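You operate a simulated robot arm through the tools that you are given. There is no shell and no other tool. Be economical: measure what you need, move in short steps, check, and stop when the job is done.

The job below is to be done with a simulated two-armed robot. You get a single attempt, and the scene is never put back.

## Task
Pick up the shade card that says "green" from the low table top with one hand, pass it to the other hand and put it on the third shop shelf by the passage from the bottom. Set down upright: shade card.

Only the result counts: the job must be done as asked and must still hold three seconds after the hand-in. Knocking over, shifting, dropping, spilling or breaking anything else fails it.

## Robot
Two 7-joint arms with two-finger parallel grippers on one trunk, on a base that drives. Base frame: it is fixed to the floor where the robot stands at the start and does not move with it; the origin is under the middle of the robot, x ahead of it, y to its left, z up; the surface under the hand at the start is at about z = 0.77. Units: m, rad, N and s.
The left shoulder is at the start at [-0.082, 0.119, 0.851], the right one opposite. With the tool pointing down near the work surface each hand reaches from about 0.18 to 0.6 m from the robot's upright axis, wherever it stands, measured 20 degrees to its own side. Places, roughly: third shop shelf by the passage [-1.3, -4.1, 1]. Payload 3.43 kg a hand.
Tool frame (each hand has its own): the origin (TCP) lies between the finger pads and is the grasp point; the fingertips stand 0.03 m ahead of it; z points along the fingers, y is the line along which they close. The gripper opens to 0.094 m. The fingers are 0.028 m wide and 0.01 m thick; the gripper's body (0.05 by 0.096 m) begins 0.055 m behind the TCP.
Orientation is that of the tool frame in the base frame, as a unit quaternion [w, x, y, z]. With the fingers straight down and closing along the base's y, the tool's x points along the base's -x, its y along +y and its z along -z.

## Interface
- The arms move only by the tool drive_tool. It takes "left_plan", "right_plan" or both (then of equal length, played together; a hand with none holds still); each is a list of rows, each an object of numbers (a shift or turn left out is 0, a gripper value left out holds the last): "tx", "ty", "tz": the shift along the base's x, y, z in m; "wx", "wy", "wz": the turn, a rotation vector about the base's x, y, z in rad. In form: [{"tx": .., "ty": .., "tz": .., "wx": .., "wy": .., "wz": ..}, ...]. A call has 1 to 20 rows; each row is the pose to reach, as a shift and turn from the pose commanded when the call began. "left_fingers" and "right_fingers" are, for a hand that has rows, the finger opening in m, from 0 to 0.094, set as the call begins (left out, the last holds). Each row takes 0.2 s and may step no farther than 0.05 m and 0.15 rad from the row before; otherwise, or with a gripper value out of range, the whole call is refused. A pose out of reach is approached as far as the arm can. The call stops where the force on the tool passes 40 N (or 10 N more than at its start, if that is more) or the arm is blocked; 0.2 s more then pass. The fingers move at their own pace (about 0.153 m/s each) and stop on an object; they squeeze with about 32 N. The grip force told is the motor's: it shows also when the fingers shut on nothing. Time passes only in rows, and 0.2 s behind the last, so rows that repeat a pose let the fingers close. It gives the time, the measured TCP pose, the force on the tool (base axes), the opening and the grip force at its end, in the units of the frame above (readings bear some noise), with the torque about the TCP (base axes, N m) and any sound that the robot's microphone picked up, and new pictures: "show" is both (left out), scene, wrist or none (wrist: the cameras of the hands that moved).
- Cameras (640 x 400 px; columns grow to the right, rows downward): "scene" is now at [0.0292, 0.0278, 1.5603]; the picture's right is [0.25, -0.97, 0.00], its down [-0.78, -0.20, -0.60] and it looks along [0.58, 0.15, -0.80] (base axes); focal length 278 px, centre (320, 200). "left" rides on the left gripper at [0.076, -0.014, -0.102] in its tool frame; the picture's right is [0.18, 0.98, 0.00], its down [-0.75, 0.14, -0.64] and it looks along [-0.63, 0.12, 0.77] (tool axes); focal length 243 px, centre (320, 200). "right" rides on the right gripper at [0.076, 0.014, -0.103] in its tool frame; the picture's right is [-0.18, 0.98, 0.00], its down [-0.75, -0.14, -0.64] and it looks along [-0.63, -0.12, 0.77] (tool axes); focal length 243 px, centre (320, 200). There is no depth. A picture from a camera that has moved, and an enlarged one, comes with that camera's place and axes in the base frame and with its lens. The place of the scene camera against the robot may be out by one fixed shift of up to 0.012 m in any direction.
- slide_trunk(by): slides the trunk up (or, below 0, down) by that many m; the arms and the scene camera ride with it, the base frame stays. It gives what a move gives, with no picture.
- steer(legs): drives the robot by 1 to 6 legs, each [ahead, left, turn to the left] in m, m and rad, along the robot's own axes; the way and the turn of a leg run together, so that a leg with both is an arc; at most 1.5 m and 3.142 rad a leg. The arms and the cameras ride along, it lands a little off, and it stops where it bumps. It gives what a move gives, and a new picture of the scene camera.
- pan_tilt(pan, tilt): turns the head with the scene camera to pan (to the left, within 2.496 rad either way) and tilt (down, from -0.506 to 1.204), counted from straight ahead of the robot. It gives what a move gives, and a new picture of the scene camera.
- inspect(camera, box): a new picture of the part [left, top, right, bottom] of that camera's present view, enlarged. No time passes.
- finish_job(): hands the job in; it is judged then, once.

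Go step by step. Nothing tells you exact positions but the pictures and the camera data: compare them with the known pose of the tool, close in by small moves and look again before you grip or let go. The budget is 120 turns and 260 pictures, counting those below and the enlarged ones. Unless the task says otherwise, let go and move clear before handing in, and close with one line.

The tools are called after "Request:" as name(argument=value, ...) on one line, values as JSON. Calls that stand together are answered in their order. drive_tool: Moves the arms, as the interface text tells. Its arguments: {"type":"object","properties":{"left_plan":{"type":"array","items":{"type":"object","properties":{"tx":{"type":"number"},"ty":{"type":"number"},"tz":{"type":"number"},"wx":{"type":"number"},"wy":{"type":"number"},"wz":{"type":"number"}}}},"left_fingers":{"type":"number"},"right_plan":{"type":"array","items":{"type":"object","properties":{"tx":{"type":"number"},"ty":{"type":"number"},"tz":{"type":"number"},"wx":{"type":"number"},"wy":{"type":"number"},"wz":{"type":"number"}}}},"right_fingers":{"type":"number"},"show":{"type":"string","enum":["both","scene","wrist","none"]}},"required":[]} The other tools are called the same way: slide_trunk (by) slides the trunk up or down; steer (legs) drives the base; pan_tilt (pan, tilt) turns the head that bears the scene camera; inspect (camera, box) takes an enlarged picture of a part of a camera's view; finish_job () hands the job in.

At the start:

```text
time: 0.0
left_eef_pos: [0.4125, 0.1987, 1.01]
left_tool_rot: [0.0, 0.001, 1.0, 0.0]
left_ft_force: [0.0, -0.4, 0.4]
left_torque: [0.0, -0.01, -0.01]
left_gripper_width: 0.094
left_grip_force: 0.1
right_eef_pos: [0.2916, -0.0592, 1.0576]
right_tool_rot: [0.001, 0.0, 1.0, 0.0]
right_ft_force: [0.3, 0.3, 0.2]
right_torque: [-0.02, 0.04, 0.03]
right_gripper_width: 0.0939
right_grip_force: 0.1
trunk travel left (down, up): [-0.275, 0.06]
robot x, y, heading: [0.0003, 0.0007, 0.002]
head pan, tilt: [0.255, 0.932]
```

scene: 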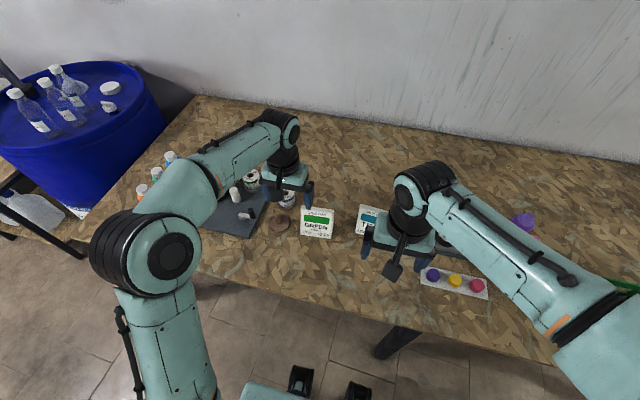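
right: 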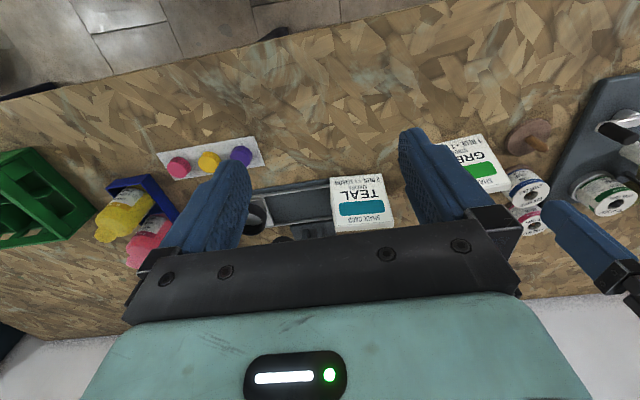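
left: 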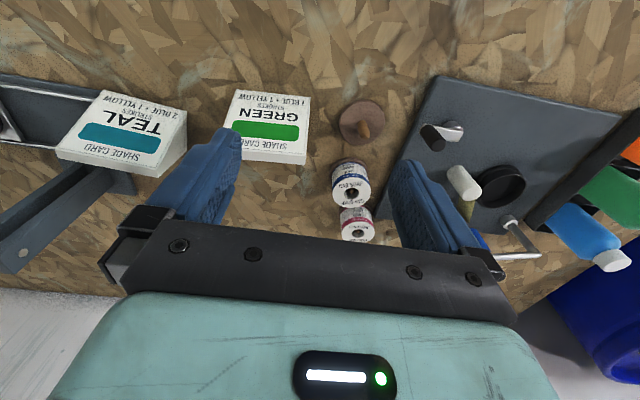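

The green card stands between the teal card and the thread spools, in front of the left hand. I'll enlarge it to see its shape.

Request:
inspect(camera="scene", box=[220, 150, 420, 275])

Request:
inspect(camera="left", box=[40, 60, 400, 285])

```text
3.20 times, centred on (320, 212) of scene
camera zoom: at [0.0292, 0.0278, 1.5603], right [0.25, -0.97, 0.0], down [-0.78, -0.2, -0.6], along [0.58, 0.15, -0.8], focal length 888 px, centre (320, 160)
```

zoom: 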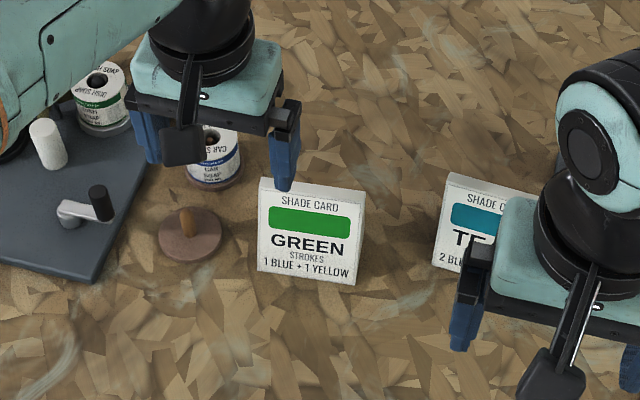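

```text
1.78 times, centred on (220, 172) of left
camera zoom: at [0.3355, 0.186, 1.1123], right [-0.18, 0.98, 0.0], down [0.75, 0.14, 0.64], along [0.63, 0.12, -0.77], focal length 431 px, centre (498, 249)
```

zoom: 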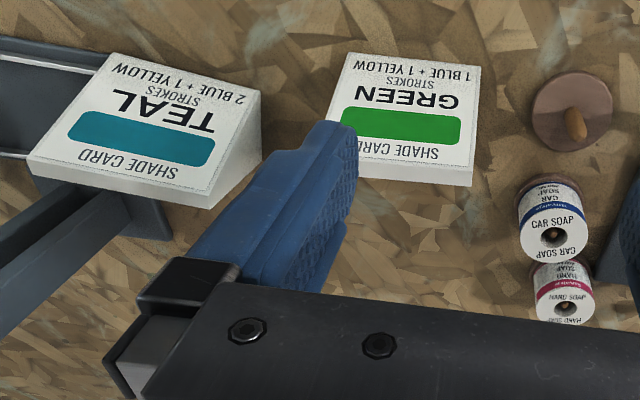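

The green card looks like a thin-topped wedge about 0.10 m wide, with its base edge near (0.445, 0.09–0.19). It is too wide to grip across, so I'll grip it through its thickness. First I'll look toward the shelf to plan how to place it.

Request:
pan_tilt(pan=-1.87, tilt=0.15)

```text
time: 2.0
left_eef_pos: [0.412, 0.199, 1.0077]
left_tool_rot: [0.0, 0.0, 1.0, 0.0]
left_ft_force: [0.6, -0.2, -0.6]
left_torque: [-0.02, 0.03, 0.01]
left_gripper_width: 0.0939
left_grip_force: 0.0
right_eef_pos: [0.2918, -0.0583, 1.0556]
right_tool_rot: [0.001, 0.001, 1.0, -0.001]
right_ft_force: [-0.8, -0.1, -0.3]
right_torque: [0.02, -0.02, -0.02]
right_gripper_width: 0.0939
right_grip_force: 0.0
trunk travel left (down, up): [-0.275, 0.06]
robot x, y, heading: [-0.0013, -0.001, 0.001]
head pan, tilt: [-1.869, 0.15]
camera scene: at [-0.0694, -0.0795, 1.6288], right [-0.96, 0.29, 0.0], down [0.04, 0.14, -0.99], along [-0.29, -0.95, -0.15], focal length 278 px, centre (320, 200)
```

scene: 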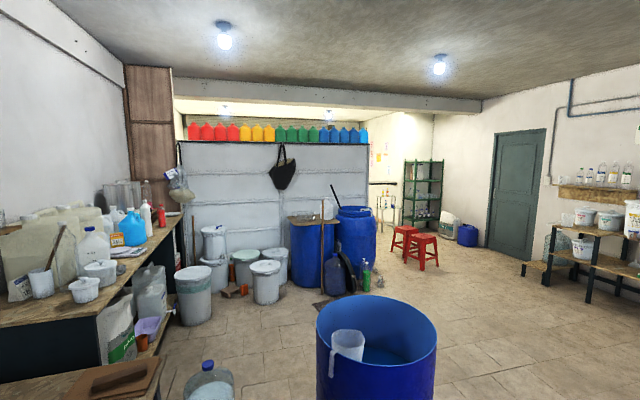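

Request:
inspect(camera="scene", box=[360, 140, 488, 220])

Request:
inspect(camera="scene", box=[160, 180, 480, 380])

```text
5.00 times, centred on (424, 180) of scene
camera zoom: at [-0.0694, -0.0795, 1.6288], right [-0.96, 0.29, 0.0], down [0.04, 0.14, -0.99], along [-0.29, -0.95, -0.15], focal length 1388 px, centre (-200, 300)
```

zoom: 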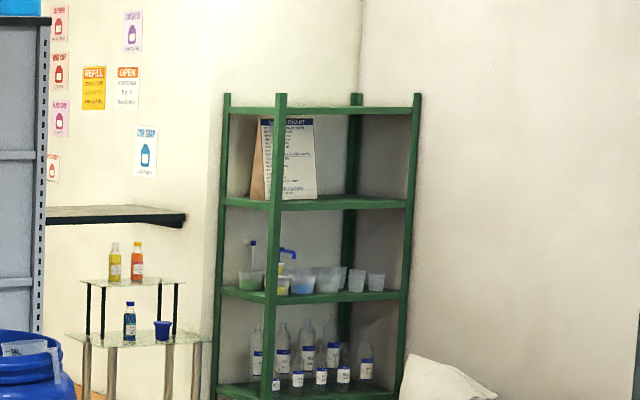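

```text
2.00 times, centred on (320, 280) of scene
camera zoom: at [-0.0694, -0.0795, 1.6288], right [-0.96, 0.29, 0.0], down [0.04, 0.14, -0.99], along [-0.29, -0.95, -0.15], focal length 555 px, centre (320, 40)
```

zoom: 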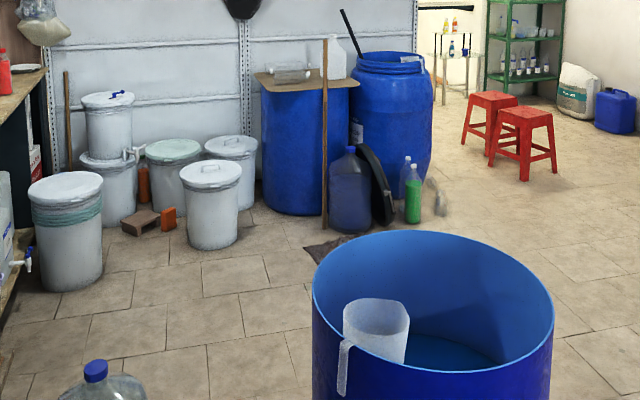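

The rack is a grey shelving unit seen from its back, and I will have to go around it through the passage. First comes the pick. I'll turn the left hand 90° so it closes along x and look at the card from its side.

Request:
drive_tool(left_plan=[{"wz": -0.14}, {"wz": -0.28}, {"wz": -0.42}, {"wz": -0.56}, {"wz": -0.7}, {"wz": -0.84}, {"wz": -0.98}, {"wz": -1.12}, {"wz": -1.26}, {"wz": -1.4}, {"wz": -1.5}, {"wz": -1.5}], show="wrist")

Request:
pan_tilt(pan=0.2, tilt=0.93)

```text
time: 4.6
left_eef_pos: [0.4116, 0.1995, 1.0097]
left_tool_rot: [0.0, 0.682, 0.731, 0.0]
left_ft_force: [0.4, 0.1, -0.1]
left_torque: [0.01, -0.02, 0.0]
left_gripper_width: 0.0941
left_grip_force: 0.1
right_eef_pos: [0.2916, -0.0587, 1.0566]
right_tool_rot: [0.002, 0.0, 1.0, 0.0]
right_ft_force: [0.2, 0.1, -0.7]
right_torque: [-0.02, 0.05, 0.01]
right_gripper_width: 0.0942
right_grip_force: 0.0
trunk travel left (down, up): [-0.275, 0.06]
robot x, y, heading: [0.002, 0.0011, -0.002]
head pan, tilt: [-1.869, 0.15]
camera left: at [0.3926, 0.2754, 1.1123], right [0.97, 0.25, 0.0], down [0.19, -0.74, 0.64], along [0.16, -0.62, -0.77], focal length 243 px, centre (320, 200)
```

left: 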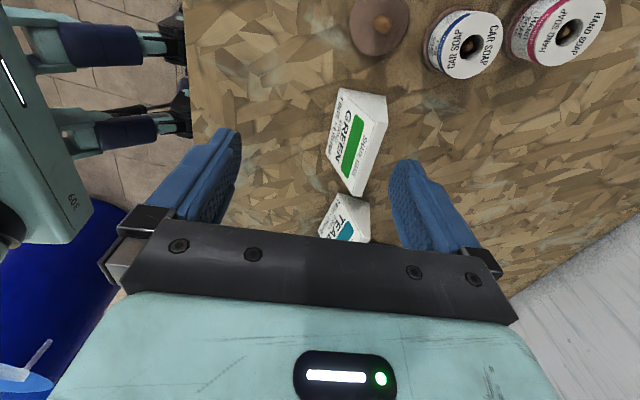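

```text
time: 6.6
left_eef_pos: [0.4134, 0.1986, 1.01]
left_tool_rot: [0.0, 0.682, 0.732, 0.0]
left_ft_force: [-0.3, -0.6, 0.1]
left_torque: [-0.01, -0.04, -0.02]
left_gripper_width: 0.0939
left_grip_force: 0.0
right_eef_pos: [0.2916, -0.0575, 1.0564]
right_tool_rot: [0.002, 0.001, 1.0, 0.0]
right_ft_force: [0.3, 1.0, 0.3]
right_torque: [-0.01, 0.05, -0.01]
right_gripper_width: 0.0941
right_grip_force: 0.2
trunk travel left (down, up): [-0.275, 0.06]
robot x, y, heading: [0.0008, 0.0014, -0.003]
head pan, tilt: [0.201, 0.93]
camera scene: at [0.0302, 0.0239, 1.5604], right [0.2, -0.98, 0.0], down [-0.79, -0.16, -0.6], along [0.59, 0.12, -0.8], focal length 278 px, centre (320, 200)
```

scene: 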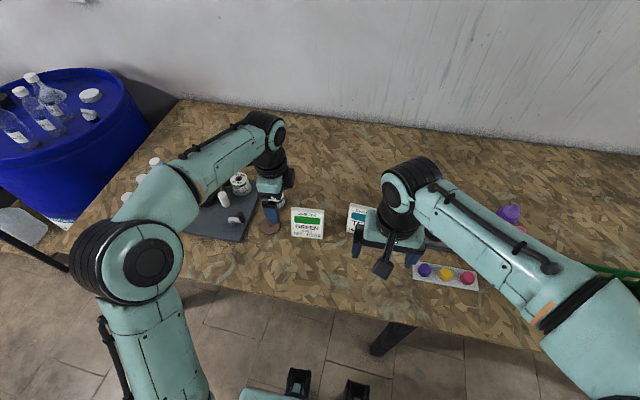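

Request:
inspect(camera="left", box=[280, 70, 440, 170])

Request:
drive_tool(left_plan=[{"wz": -0.05, "tx": 0.02, "ty": 0.03}, {"wz": -0.08, "tx": 0.04, "ty": 0.07}, {"wz": -0.08, "tx": 0.04, "ty": 0.07}], show="wrist")

Request:
inspect(camera="left", box=[240, 120, 400, 220])

```text
4.00 times, centred on (360, 120) of left
camera zoom: at [0.3925, 0.2753, 1.1123], right [0.97, 0.25, 0.0], down [0.19, -0.74, 0.64], along [0.16, -0.62, -0.77], focal length 970 px, centre (160, 520)
```

zoom: 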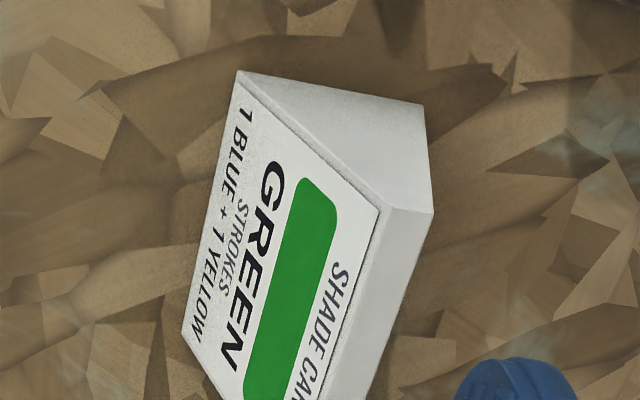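

```text
time: 7.4
left_eef_pos: [0.452, 0.2682, 1.0082]
left_tool_rot: [-0.001, 0.711, 0.703, 0.0]
left_ft_force: [-0.1, 0.4, 0.0]
left_torque: [-0.01, 0.03, 0.01]
left_gripper_width: 0.094
left_grip_force: 0.0
right_eef_pos: [0.2918, -0.0595, 1.0568]
right_tool_rot: [0.0, 0.001, 1.0, 0.002]
right_ft_force: [0.0, 0.1, 0.0]
right_torque: [0.05, 0.02, -0.04]
right_gripper_width: 0.0941
right_grip_force: 0.0
trunk travel left (down, up): [-0.275, 0.06]
robot x, y, heading: [0.0063, 0.0012, -0.001]
head pan, tilt: [0.201, 0.93]
camera left: at [0.4386, 0.3462, 1.1116], right [0.98, 0.17, 0.0], down [0.13, -0.75, 0.64], along [0.11, -0.63, -0.77], focal length 243 px, centre (320, 200)
```

left: 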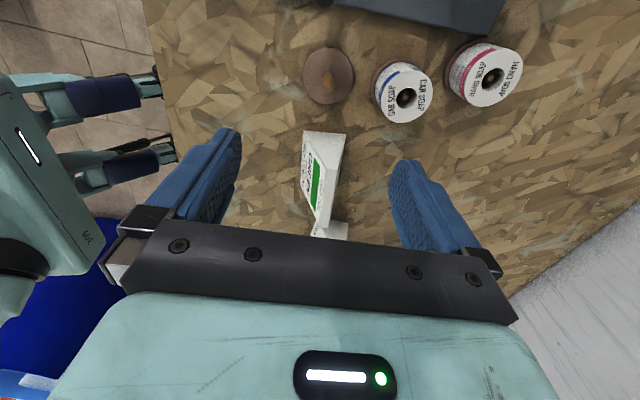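

```text
4.00 times, centred on (320, 170) of left
camera zoom: at [0.4386, 0.3462, 1.1116], right [0.98, 0.17, 0.0], down [0.13, -0.75, 0.64], along [0.11, -0.63, -0.77], focal length 970 px, centre (320, 320)
```

zoom: 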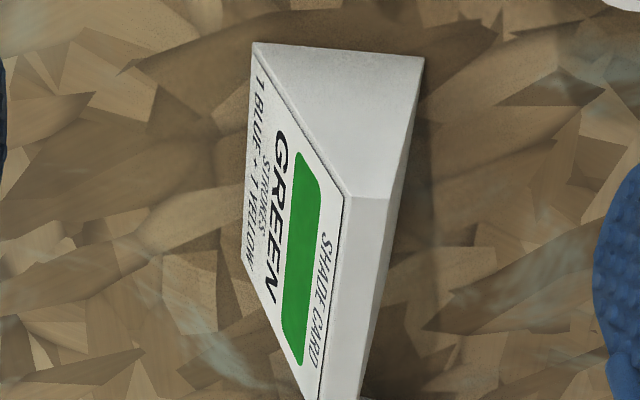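

From the profile, the wedge's base runs x≈0.440–0.504. Its top is at z≈0.868, x≈0.473–0.486, and it is yawed about +0.075 rad. I'll move the left hand above it and align before going down.

Request:
drive_tool(left_plan=[{"tx": 0.012, "ty": -0.04, "wz": 0.03, "wy": 0.03}, {"tx": 0.024, "ty": -0.08, "wz": 0.06, "wy": 0.07}, {"tx": 0.029, "ty": -0.113, "tz": -0.03, "wz": 0.085, "wy": 0.07}, {"tx": 0.029, "ty": -0.113, "tz": -0.07, "wz": 0.085, "wy": 0.07}, {"tx": 0.029, "ty": -0.113, "tz": -0.09, "wz": 0.085, "wy": 0.07}, {"tx": 0.029, "ty": -0.113, "tz": -0.09, "wz": 0.085, "wy": 0.07}])

Request:
inspect(camera="scene", box=[240, 160, 400, 260])

```text
time: 8.8
left_eef_pos: [0.4813, 0.1552, 0.9192]
left_tool_rot: [-0.024, 0.679, 0.733, -0.025]
left_ft_force: [-0.8, -1.2, 0.2]
left_torque: [0.03, -0.02, -0.01]
left_gripper_width: 0.0942
left_grip_force: 0.1
right_eef_pos: [0.2909, -0.0584, 1.0569]
right_tool_rot: [0.001, 0.001, 1.0, 0.0]
right_ft_force: [-0.2, 0.2, -0.3]
right_torque: [0.0, 0.0, -0.01]
right_gripper_width: 0.0938
right_grip_force: 0.1
trunk travel left (down, up): [-0.275, 0.06]
robot x, y, heading: [0.001, 0.0026, 0.002]
head pan, tilt: [0.201, 0.93]
camera scene: at [0.0301, 0.024, 1.5604], right [0.2, -0.98, 0.0], down [-0.79, -0.16, -0.6], along [0.59, 0.12, -0.8], focal length 278 px, centre (320, 200)
camera left: at [0.4687, 0.2318, 1.0234], right [0.96, 0.26, -0.07], down [0.24, -0.74, 0.63], along [0.11, -0.62, -0.77], focal length 243 px, centre (320, 200)
```

scene: 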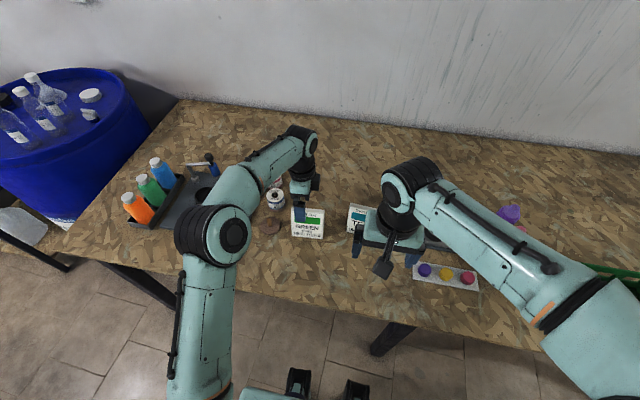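
left: 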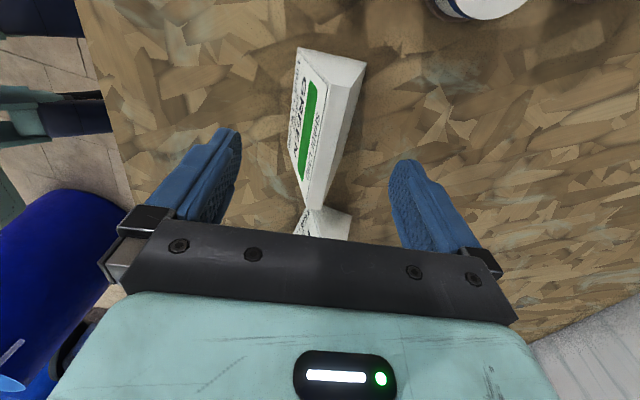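

```text
4.00 times, centred on (320, 210) of scene
camera zoom: at [0.0301, 0.024, 1.5604], right [0.2, -0.98, 0.0], down [-0.79, -0.16, -0.6], along [0.59, 0.12, -0.8], focal length 1110 px, centre (320, 160)
```

zoom: 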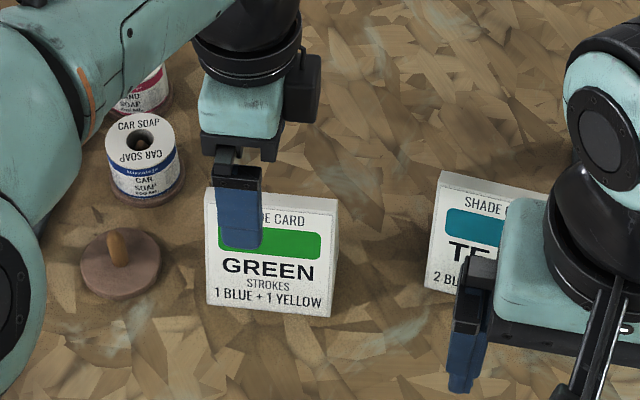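

Request:
inspect(camera="left", box=[220, 30, 460, 240])

```text
1.90 times, centred on (340, 135) of left
camera zoom: at [0.4687, 0.2318, 1.0234], right [0.96, 0.26, -0.07], down [0.24, -0.74, 0.63], along [0.11, -0.62, -0.77], focal length 462 px, centre (282, 324)
```

zoom: 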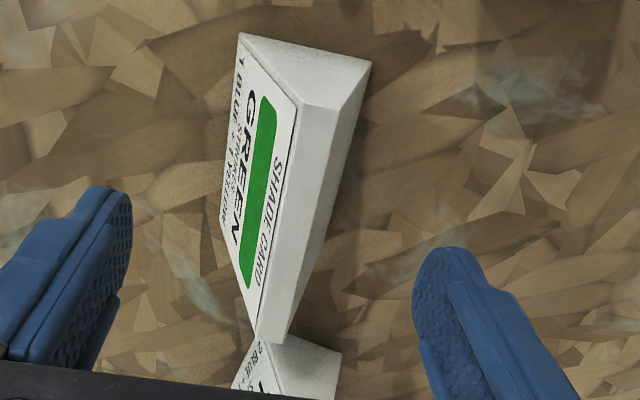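

The hand is aligned within a few millimetres of the ridge. I'll descend 6 cm and close on the top of the card.

Request:
drive_tool(left_plan=[{"tz": -0.02, "wz": 0.012}, {"tz": -0.04, "wz": 0.012}, {"tz": -0.063, "wz": 0.012}, {"tz": -0.063, "wz": 0.012}])

Request:
inspect(camera="left", box=[180, 0, 500, 240])

```text
time: 9.8
left_eef_pos: [0.4803, 0.1549, 0.857]
left_tool_rot: [-0.025, 0.675, 0.737, -0.025]
left_ft_force: [0.7, -0.4, 0.7]
left_torque: [-0.02, 0.0, -0.04]
left_gripper_width: 0.0941
left_grip_force: 0.0
right_eef_pos: [0.2916, -0.0585, 1.0549]
right_tool_rot: [0.001, 0.001, 1.0, 0.0]
right_ft_force: [0.2, 0.5, 0.5]
right_torque: [0.03, -0.02, 0.01]
right_gripper_width: 0.0941
right_grip_force: 0.0
trunk travel left (down, up): [-0.275, 0.06]
robot x, y, heading: [0.0011, 0.0002, 0.005]
head pan, tilt: [0.201, 0.93]
camera scene: at [0.03, 0.0239, 1.5604], right [0.2, -0.98, 0.0], down [-0.79, -0.16, -0.6], along [0.59, 0.12, -0.8], focal length 278 px, centre (320, 200)
camera left: at [0.4674, 0.2316, 0.9601], right [0.96, 0.27, -0.07], down [0.25, -0.74, 0.63], along [0.12, -0.62, -0.77], focal length 243 px, centre (320, 200)
```

scene: 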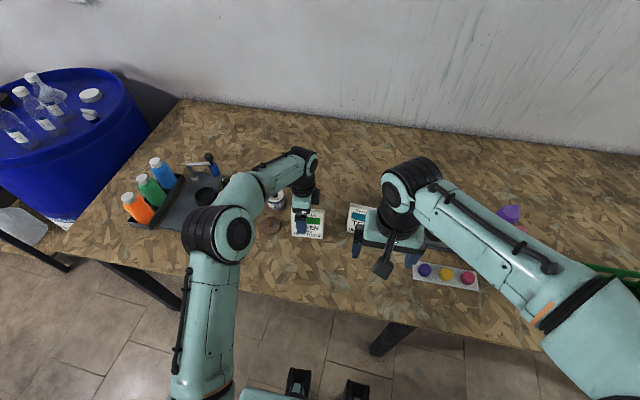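
left: 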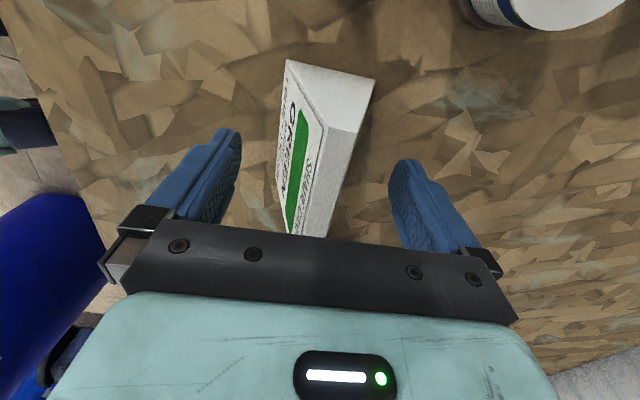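

```text
1.67 times, centred on (340, 120) of left
camera zoom: at [0.4674, 0.2316, 0.9601], right [0.96, 0.27, -0.07], down [0.25, -0.74, 0.63], along [0.12, -0.62, -0.77], focal length 404 px, centre (287, 333)
```

zoom: 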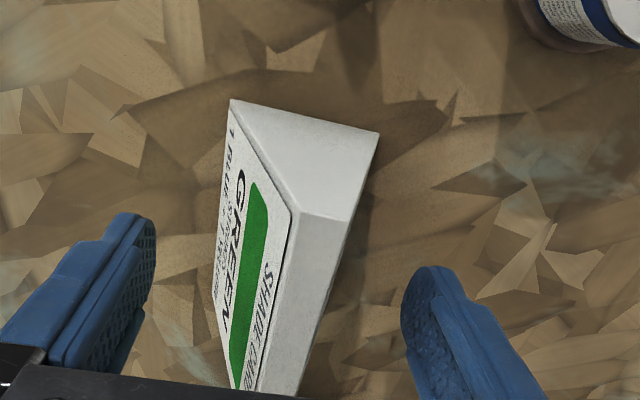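

Request:
drive_tool(left_fingers=0.0, left_plan=[{}, {}, {}])

Request:
inspect(camera="left", box=[180, 0, 500, 240])

```text
time: 10.6
left_eef_pos: [0.4807, 0.1542, 0.8565]
left_tool_rot: [-0.024, 0.676, 0.736, -0.025]
left_ft_force: [-0.1, -1.2, 0.1]
left_torque: [0.03, -0.01, 0.02]
left_gripper_width: 0.0335
left_grip_force: 31.8
right_eef_pos: [0.2911, -0.0591, 1.0568]
right_tool_rot: [0.0, 0.002, 1.0, 0.0]
right_ft_force: [-0.5, -0.2, 0.6]
right_torque: [0.0, 0.02, 0.0]
right_gripper_width: 0.0941
right_grip_force: 0.1
trunk travel left (down, up): [-0.275, 0.06]
robot x, y, heading: [0.0016, 0.0014, -0.002]
head pan, tilt: [0.201, 0.93]
camera scene: at [0.0302, 0.0239, 1.5604], right [0.2, -0.98, 0.0], down [-0.79, -0.16, -0.6], along [0.59, 0.12, -0.8], focal length 278 px, centre (320, 200)
camera left: at [0.4676, 0.2316, 0.9604], right [0.96, 0.27, -0.07], down [0.25, -0.74, 0.63], along [0.12, -0.62, -0.77], focal length 243 px, centre (320, 200)
```

scene: 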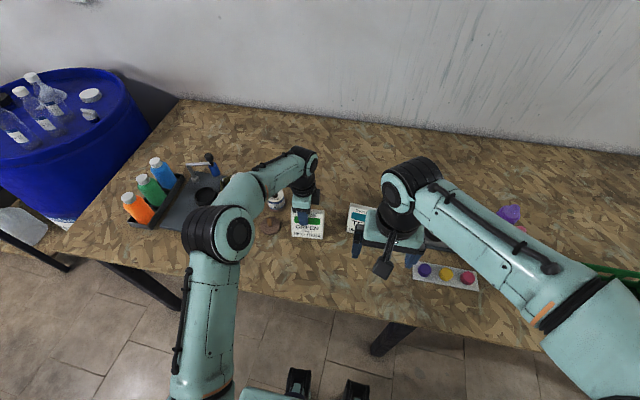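
left: 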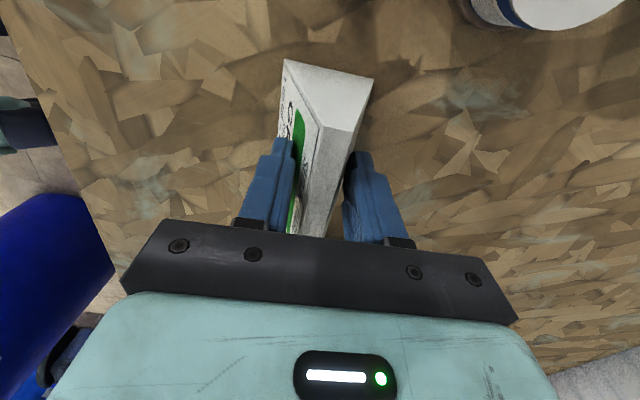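

```text
1.67 times, centred on (340, 120) of left
camera zoom: at [0.4676, 0.2316, 0.9604], right [0.96, 0.27, -0.07], down [0.25, -0.74, 0.63], along [0.12, -0.62, -0.77], focal length 404 px, centre (287, 333)
```

zoom: 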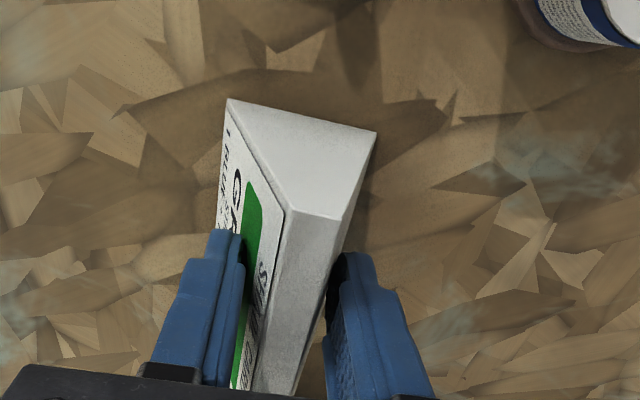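

The grip is firm: the opening is 0.0335 m, as the wedge profile predicts. I'll lift the card clear of its neighbours.

Request:
drive_tool(left_plan=[{"tz": 0.015}, {"tz": 0.04}, {"tz": 0.08}, {"tz": 0.12}, {"tz": 0.16}, {"tz": 0.2}, {"tz": 0.22}, {"tz": 0.22}])

```text
time: 12.4
left_eef_pos: [0.4807, 0.1559, 1.0763]
left_tool_rot: [-0.025, 0.676, 0.737, -0.024]
left_ft_force: [0.4, 0.0, 0.1]
left_torque: [0.03, 0.0, 0.04]
left_gripper_width: 0.0332
left_grip_force: 32.1
right_eef_pos: [0.2919, -0.0587, 1.0562]
right_tool_rot: [0.001, 0.0, 1.0, 0.0]
right_ft_force: [0.0, -0.3, -0.1]
right_torque: [0.05, 0.01, 0.01]
right_gripper_width: 0.0942
right_grip_force: 0.0
trunk travel left (down, up): [-0.275, 0.06]
robot x, y, heading: [-0.0013, 0.0005, -0.001]
head pan, tilt: [0.201, 0.93]
camera scene: at [0.03, 0.0241, 1.5603], right [0.2, -0.98, 0.0], down [-0.79, -0.16, -0.6], along [0.59, 0.12, -0.8], focal length 278 px, centre (320, 200)
camera left: at [0.4664, 0.2319, 1.1804], right [0.96, 0.27, -0.07], down [0.25, -0.74, 0.63], along [0.12, -0.62, -0.77], focal length 243 px, centre (320, 200)
```

scene: 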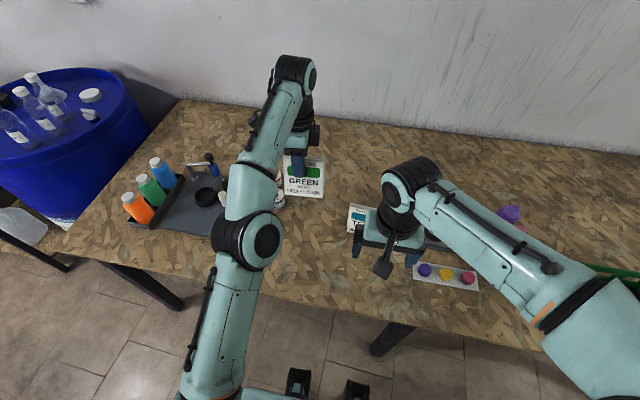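
left: 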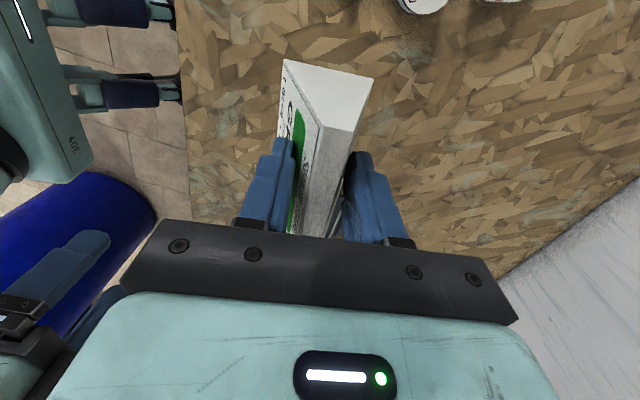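

The card is up and steady in the left hand. I'll yaw it 45° so its right edge faces the right arm. I'll also yaw the right hand so that its camera ends up on top once I pitch it forward.

Request:
drive_tool(left_plan=[{"wz": -0.05}, {"wz": -0.1}, {"wz": -0.15}, {"wz": -0.2}, {"wz": -0.25}, {"wz": -0.3}, {"wz": -0.35}, {"wz": -0.4}, {"wz": -0.45}, {"wz": -0.5}, {"wz": -0.55}, {"wz": -0.6}, {"wz": -0.65}, {"wz": -0.7}, {"wz": -0.75}, {"wz": -0.8}, {"wz": -0.85}, {"wz": -0.85}], right_plan=[{"wz": -0.14, "ty": -0.01}, {"wz": -0.28, "ty": -0.02}, {"wz": -0.42, "ty": -0.03}, {"wz": -0.56, "ty": -0.04}, {"wz": -0.7, "ty": -0.05}, {"wz": -0.84, "ty": -0.06}, {"wz": -0.98, "ty": -0.06}, {"wz": -1.12, "ty": -0.06}, {"wz": -1.26, "ty": -0.06}, {"wz": -1.4, "ty": -0.06}, {"wz": -1.54, "ty": -0.06}, {"wz": -1.68, "ty": -0.06}, {"wz": -1.82, "ty": -0.06}, {"wz": -1.96, "ty": -0.06}, {"wz": -2.1, "ty": -0.06}, {"wz": -2.24, "ty": -0.06}, {"wz": -2.356, "ty": -0.06}, {"wz": -2.356, "ty": -0.06}])

```text
time: 16.2
left_eef_pos: [0.4814, 0.1552, 1.0761]
left_tool_rot: [-0.033, 0.919, 0.393, -0.012]
left_ft_force: [-0.3, 0.4, -0.3]
left_torque: [0.02, -0.02, 0.01]
left_gripper_width: 0.033
left_grip_force: 32.2
right_eef_pos: [0.2924, -0.1197, 1.0545]
right_tool_rot: [0.001, 0.924, 0.382, -0.001]
right_ft_force: [0.3, 0.0, 0.1]
right_torque: [0.0, -0.03, -0.01]
right_gripper_width: 0.0938
right_grip_force: 0.0
trunk travel left (down, up): [-0.275, 0.06]
robot x, y, heading: [0.0036, 0.0003, 0.001]
head pan, tilt: [0.201, 0.93]
camera scene: at [0.0302, 0.0239, 1.5604], right [0.2, -0.98, 0.0], down [-0.79, -0.16, -0.6], along [0.59, 0.12, -0.8], focal length 278 px, centre (320, 200)
camera right: at [0.3562, -0.0762, 1.1583], right [0.56, -0.83, 0.0], down [-0.63, -0.43, 0.64], along [-0.53, -0.36, -0.77], focal length 243 px, centre (320, 200)
camera left: at [0.5285, 0.2168, 1.1803], right [0.84, -0.54, -0.07], down [-0.39, -0.67, 0.63], along [-0.39, -0.5, -0.77], focal length 243 px, centre (320, 200)
```

scene: 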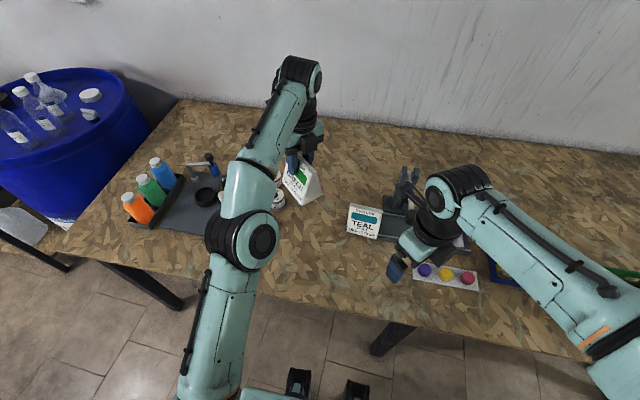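
right: 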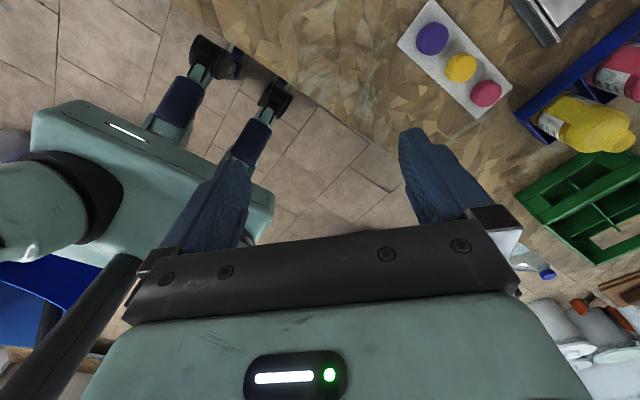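
left: 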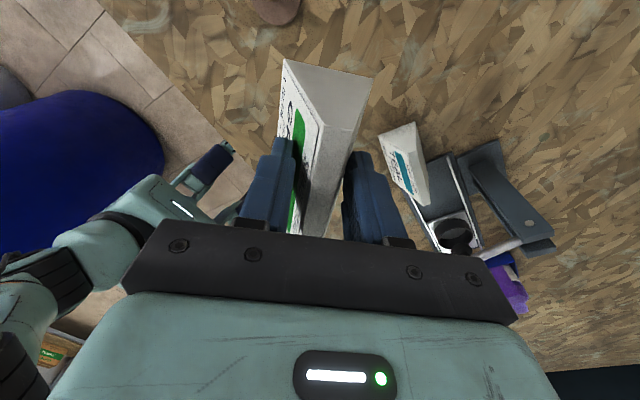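

The card's right edge should now be near (0.44, 0.115, 1.03), facing the robot. Next I'll pitch the right hand up to about 20° below horizontal, pointing diagonally forward.

Request:
drive_tool(right_plan=[{"wx": 0.096, "wy": -0.096}, {"wx": 0.192, "wy": -0.192}, {"wx": 0.288, "wy": -0.288}, {"wx": 0.384, "wy": -0.384}, {"wx": 0.48, "wy": -0.48}, {"wx": 0.576, "wy": -0.576}, {"wx": 0.672, "wy": -0.672}, {"wx": 0.768, "wy": -0.768}, {"wx": 0.863, "wy": -0.863}, {"wx": 0.863, "wy": -0.863}, {"wx": 0.863, "wy": -0.863}])

```text
time: 18.6
left_eef_pos: [0.4807, 0.1538, 1.079]
left_tool_rot: [-0.032, 0.919, 0.394, -0.013]
left_ft_force: [-0.9, -0.4, -0.7]
left_torque: [0.02, 0.0, -0.01]
left_gripper_width: 0.0329
left_grip_force: 32.0
right_eef_pos: [0.2911, -0.119, 1.0565]
right_tool_rot: [-0.219, 0.758, 0.312, 0.53]
right_ft_force: [0.5, 0.1, -0.1]
right_torque: [0.01, 0.01, -0.01]
right_gripper_width: 0.0943
right_grip_force: 0.0
trunk travel left (down, up): [-0.275, 0.06]
robot x, y, heading: [-0.0026, 0.0024, -0.001]
head pan, tilt: [0.201, 0.93]
camera scene: at [0.0301, 0.0235, 1.5604], right [0.2, -0.98, 0.0], down [-0.79, -0.16, -0.6], along [0.59, 0.12, -0.8], focal length 278 px, centre (320, 200)
camera right: at [0.2523, -0.1795, 1.1626], right [0.65, -0.74, -0.17], down [-0.71, -0.51, -0.49], along [0.27, 0.44, -0.86], focal length 243 px, centre (320, 200)
```

scene: 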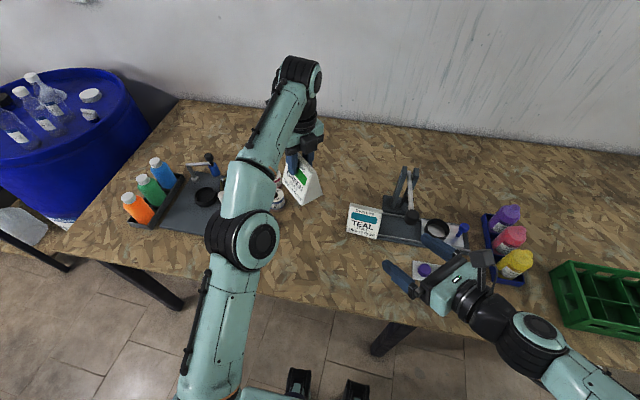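
right: 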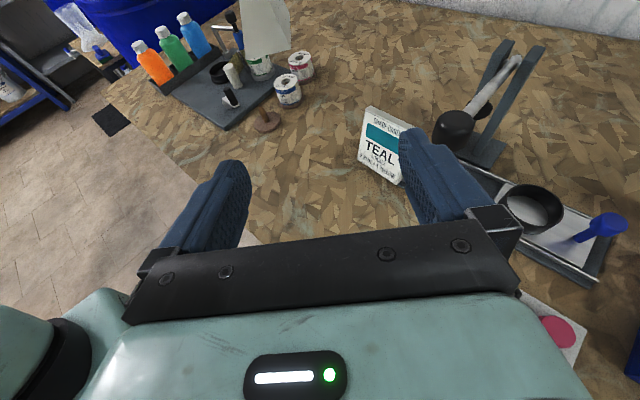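

The pose was reached with the camera on top. I'll move the right hand to about 9 cm short of the card's edge.

Request:
drive_tool(right_plan=[{"tx": 0.02, "ty": 0.04, "wz": 0.035}, {"tx": 0.04, "ty": 0.08, "wz": 0.035}, {"tx": 0.065, "ty": 0.12, "wz": 0.035}, {"tx": 0.08, "ty": 0.155, "wz": 0.035}, {"tx": 0.088, "ty": 0.168, "wz": 0.035}, {"tx": 0.088, "ty": 0.168, "wz": 0.035}])

Request:
inspect(camera="right", box=[180, 0, 500, 240])

Request:
inspect(camera="scene", box=[240, 120, 400, 220])

```text
time: 20.0
left_eef_pos: [0.4807, 0.1561, 1.0771]
left_tool_rot: [-0.032, 0.919, 0.393, -0.013]
left_ft_force: [-0.5, -0.1, -0.6]
left_torque: [-0.02, 0.04, 0.02]
left_gripper_width: 0.0327
left_grip_force: 31.6
right_eef_pos: [0.368, 0.0285, 1.057]
right_tool_rot: [-0.228, 0.752, 0.326, 0.525]
right_ft_force: [-0.3, -0.2, 0.0]
right_torque: [-0.02, 0.01, 0.0]
right_gripper_width: 0.0937
right_grip_force: 0.0
right hand out of reach, approached as far as the arm can: row 4, 5, 6
trunk travel left (down, up): [-0.275, 0.06]
robot x, y, heading: [-0.0, 0.0016, 0.001]
head pan, tilt: [0.201, 0.93]
camera scene: at [0.0304, 0.0242, 1.5604], right [0.2, -0.98, 0.0], down [-0.79, -0.16, -0.6], along [0.59, 0.12, -0.8], focal length 278 px, centre (320, 200)
camera right: at [0.3305, -0.0325, 1.1638], right [0.67, -0.72, -0.17], down [-0.69, -0.53, -0.49], along [0.26, 0.45, -0.86], focal length 243 px, centre (320, 200)
```

scene: 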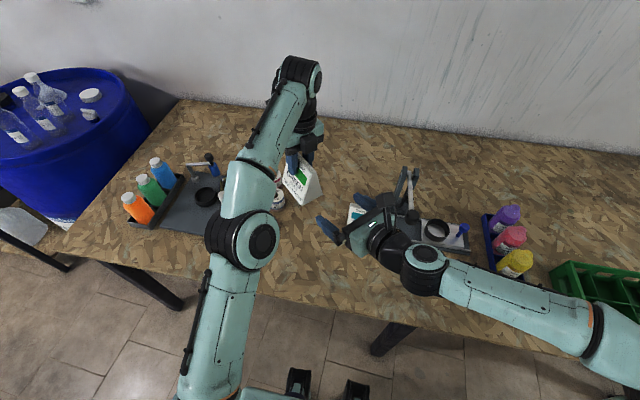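
right: 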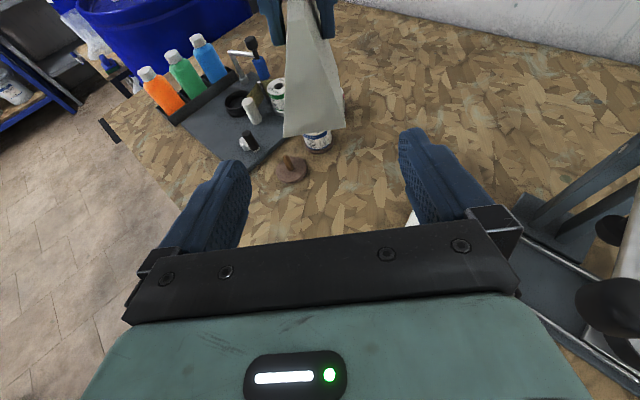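

```text
1.67 times, centred on (340, 120) of right
camera zoom: at [0.3305, -0.0325, 1.1638], right [0.67, -0.72, -0.17], down [-0.69, -0.53, -0.49], along [0.26, 0.45, -0.86], focal length 404 px, centre (287, 333)
```

zoom: 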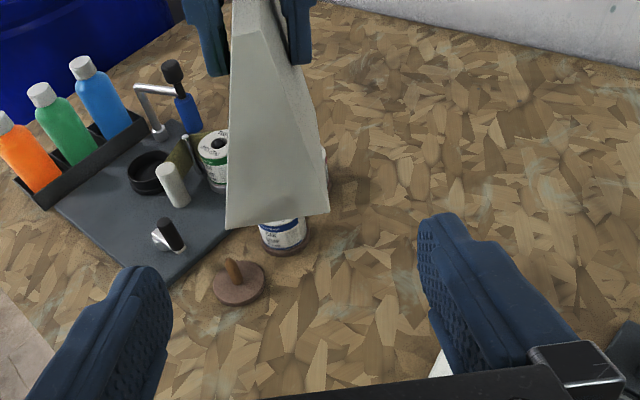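

```text
4.00 times, centred on (320, 170) of scene
camera zoom: at [0.0304, 0.0242, 1.5604], right [0.2, -0.98, 0.0], down [-0.79, -0.16, -0.6], along [0.59, 0.12, -0.8], focal length 1110 px, centre (320, 320)
```

zoom: 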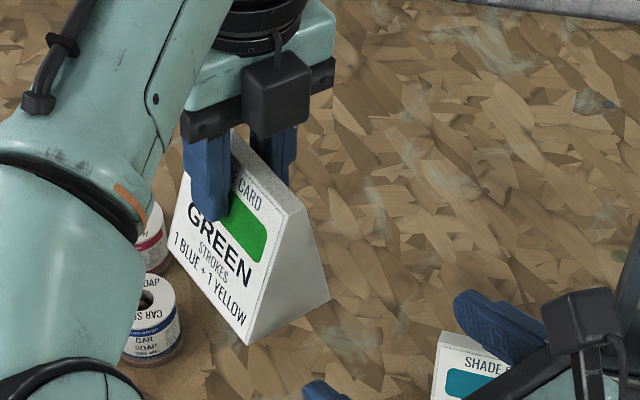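

The right arm hits its reach limit there, so I'll back it off a little and bring the card toward it with the left hand.

Request:
drive_tool(left_plan=[{"tx": -0.01, "ty": -0.015}, {"tx": -0.02, "ty": -0.03}, {"tx": -0.035, "ty": -0.05}, {"tx": -0.05, "ty": -0.07}, {"tx": -0.05, "ty": -0.07}], right_plan=[{"tx": -0.015, "ty": -0.025, "tz": -0.01}, {"tx": -0.03, "ty": -0.05, "tz": -0.025}, {"tx": -0.03, "ty": -0.05, "tz": -0.025}, {"tx": -0.03, "ty": -0.05, "tz": -0.025}, {"tx": -0.03, "ty": -0.05, "tz": -0.025}])

Request:
inspect(camera="right", box=[180, 0, 500, 240])

```text
time: 21.2
left_eef_pos: [0.4305, 0.0857, 1.0785]
left_tool_rot: [-0.032, 0.918, 0.394, -0.013]
left_ft_force: [0.4, 0.7, -1.0]
left_torque: [-0.01, 0.0, 0.0]
left_gripper_width: 0.0324
left_grip_force: 31.7
right_eef_pos: [0.336, -0.02, 1.0323]
right_tool_rot: [-0.229, 0.752, 0.326, 0.526]
right_ft_force: [-0.2, -0.3, -1.5]
right_torque: [-0.01, -0.01, -0.02]
right_gripper_width: 0.0941
right_grip_force: 0.1
trunk travel left (down, up): [-0.275, 0.06]
robot x, y, heading: [-0.0011, -0.0026, -0.001]
head pan, tilt: [0.201, 0.93]
camera scene: at [0.0305, 0.0243, 1.5604], right [0.2, -0.98, 0.0], down [-0.79, -0.16, -0.6], along [0.59, 0.12, -0.8], focal length 278 px, centre (320, 200)
camera right: at [0.2994, -0.0814, 1.1381], right [0.68, -0.72, -0.17], down [-0.69, -0.53, -0.49], along [0.26, 0.45, -0.86], focal length 243 px, centre (320, 200)
camera left: at [0.4783, 0.1471, 1.1809], right [0.84, -0.54, -0.07], down [-0.39, -0.67, 0.63], along [-0.39, -0.5, -0.77], focal length 243 px, centre (320, 200)
```

scene: 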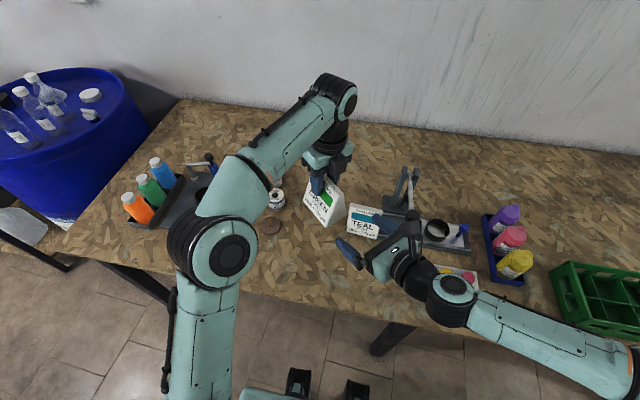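
right: 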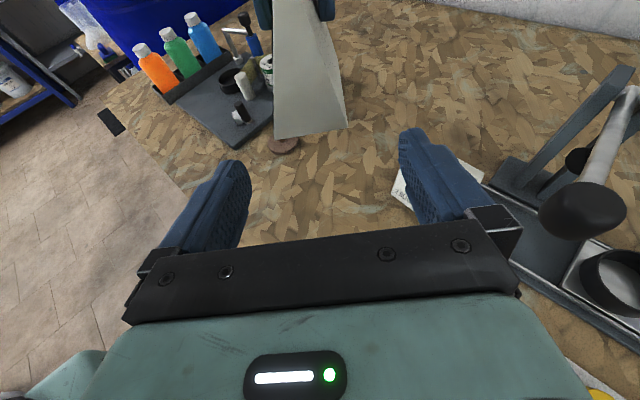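
left: 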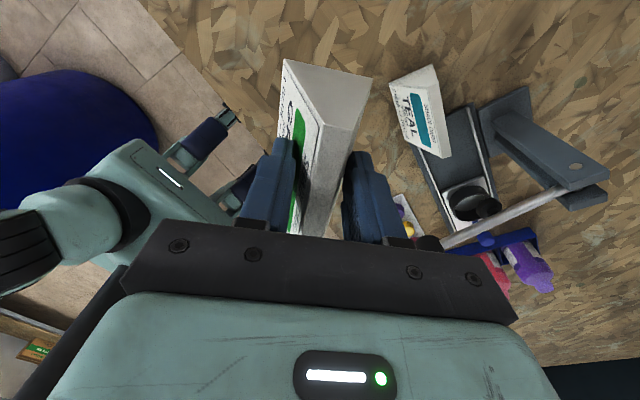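

```text
1.67 times, centred on (340, 120) of right
camera zoom: at [0.2994, -0.0814, 1.1381], right [0.68, -0.72, -0.17], down [-0.69, -0.53, -0.49], along [0.26, 0.45, -0.86], focal length 404 px, centre (287, 333)
```

zoom: 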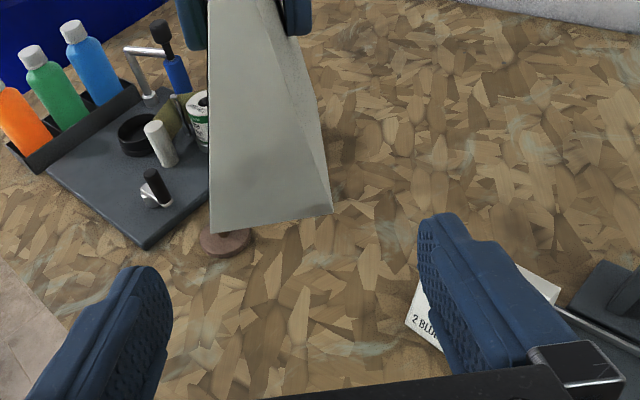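

The card's edge is about 8 cm ahead of the right hand and about 6 mm off centre to the left. I'll bring the card in between the open right fingers.

Request:
drive_tool(left_plan=[{"tx": -0.012, "ty": -0.02}, {"tx": -0.026, "ty": -0.035}, {"tx": -0.04, "ty": -0.05}, {"tx": -0.05, "ty": -0.062}, {"tx": -0.057, "ty": -0.07}, {"tx": -0.057, "ty": -0.07}])

Request:
inspect(camera="right", box=[180, 0, 500, 240])

Request:
inspect(camera="scene", box=[270, 130, 470, 300])

```text
time: 22.6
left_eef_pos: [0.3751, 0.0162, 1.0773]
left_tool_rot: [-0.032, 0.919, 0.392, -0.013]
left_ft_force: [-0.9, 0.7, -0.3]
left_torque: [0.01, -0.01, 0.01]
left_gripper_width: 0.0324
left_grip_force: 32.0
right_eef_pos: [0.3366, -0.0188, 1.0307]
right_tool_rot: [-0.228, 0.752, 0.326, 0.525]
right_ft_force: [0.8, 0.4, -0.4]
right_torque: [0.03, -0.03, 0.01]
right_gripper_width: 0.0941
right_grip_force: 0.0
trunk travel left (down, up): [-0.275, 0.06]
robot x, y, heading: [0.0011, -0.0031, 0.001]
head pan, tilt: [0.201, 0.93]
camera scene: at [0.0303, 0.024, 1.5604], right [0.2, -0.98, 0.0], down [-0.79, -0.16, -0.6], along [0.59, 0.12, -0.8], focal length 278 px, centre (320, 200)
camera left: at [0.421, 0.0773, 1.1801], right [0.84, -0.54, -0.07], down [-0.39, -0.67, 0.63], along [-0.39, -0.5, -0.77], focal length 243 px, centre (320, 200)
```

scene: 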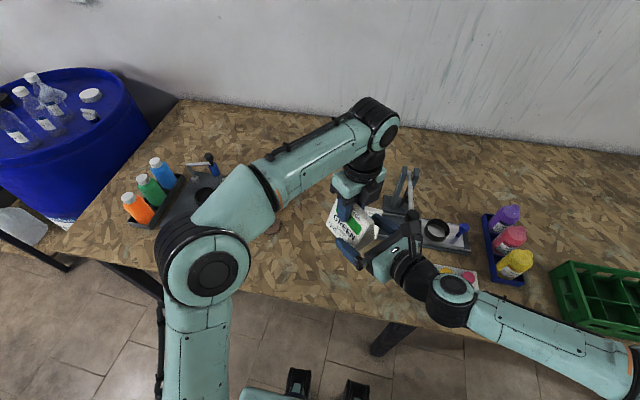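
left: 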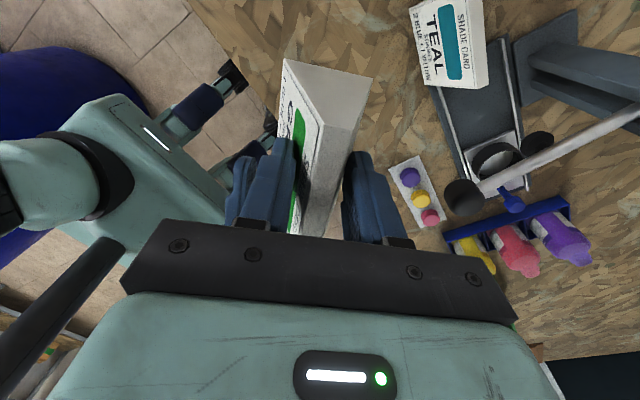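

```text
1.67 times, centred on (340, 120) of right
camera zoom: at [0.2993, -0.0816, 1.1382], right [0.68, -0.72, -0.17], down [-0.69, -0.53, -0.49], along [0.26, 0.45, -0.86], focal length 404 px, centre (287, 333)
```

zoom: 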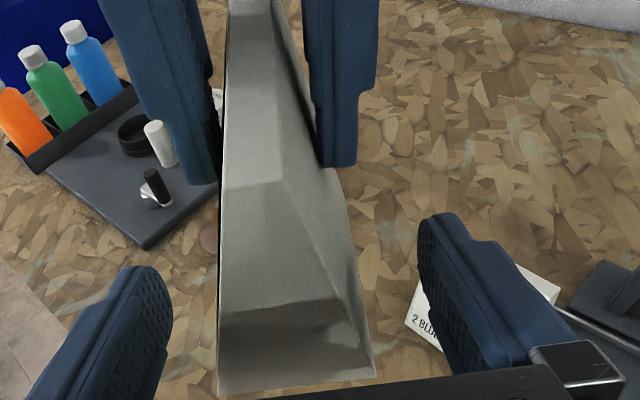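

```text
2.35 times, centred on (370, 215) of scene
camera zoom: at [0.0303, 0.024, 1.5604], right [0.2, -0.98, 0.0], down [-0.79, -0.16, -0.6], along [0.59, 0.12, -0.8], focal length 653 px, centre (202, 165)
```

zoom: 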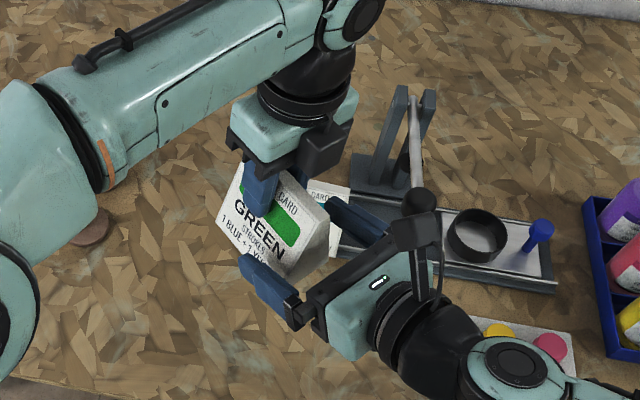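

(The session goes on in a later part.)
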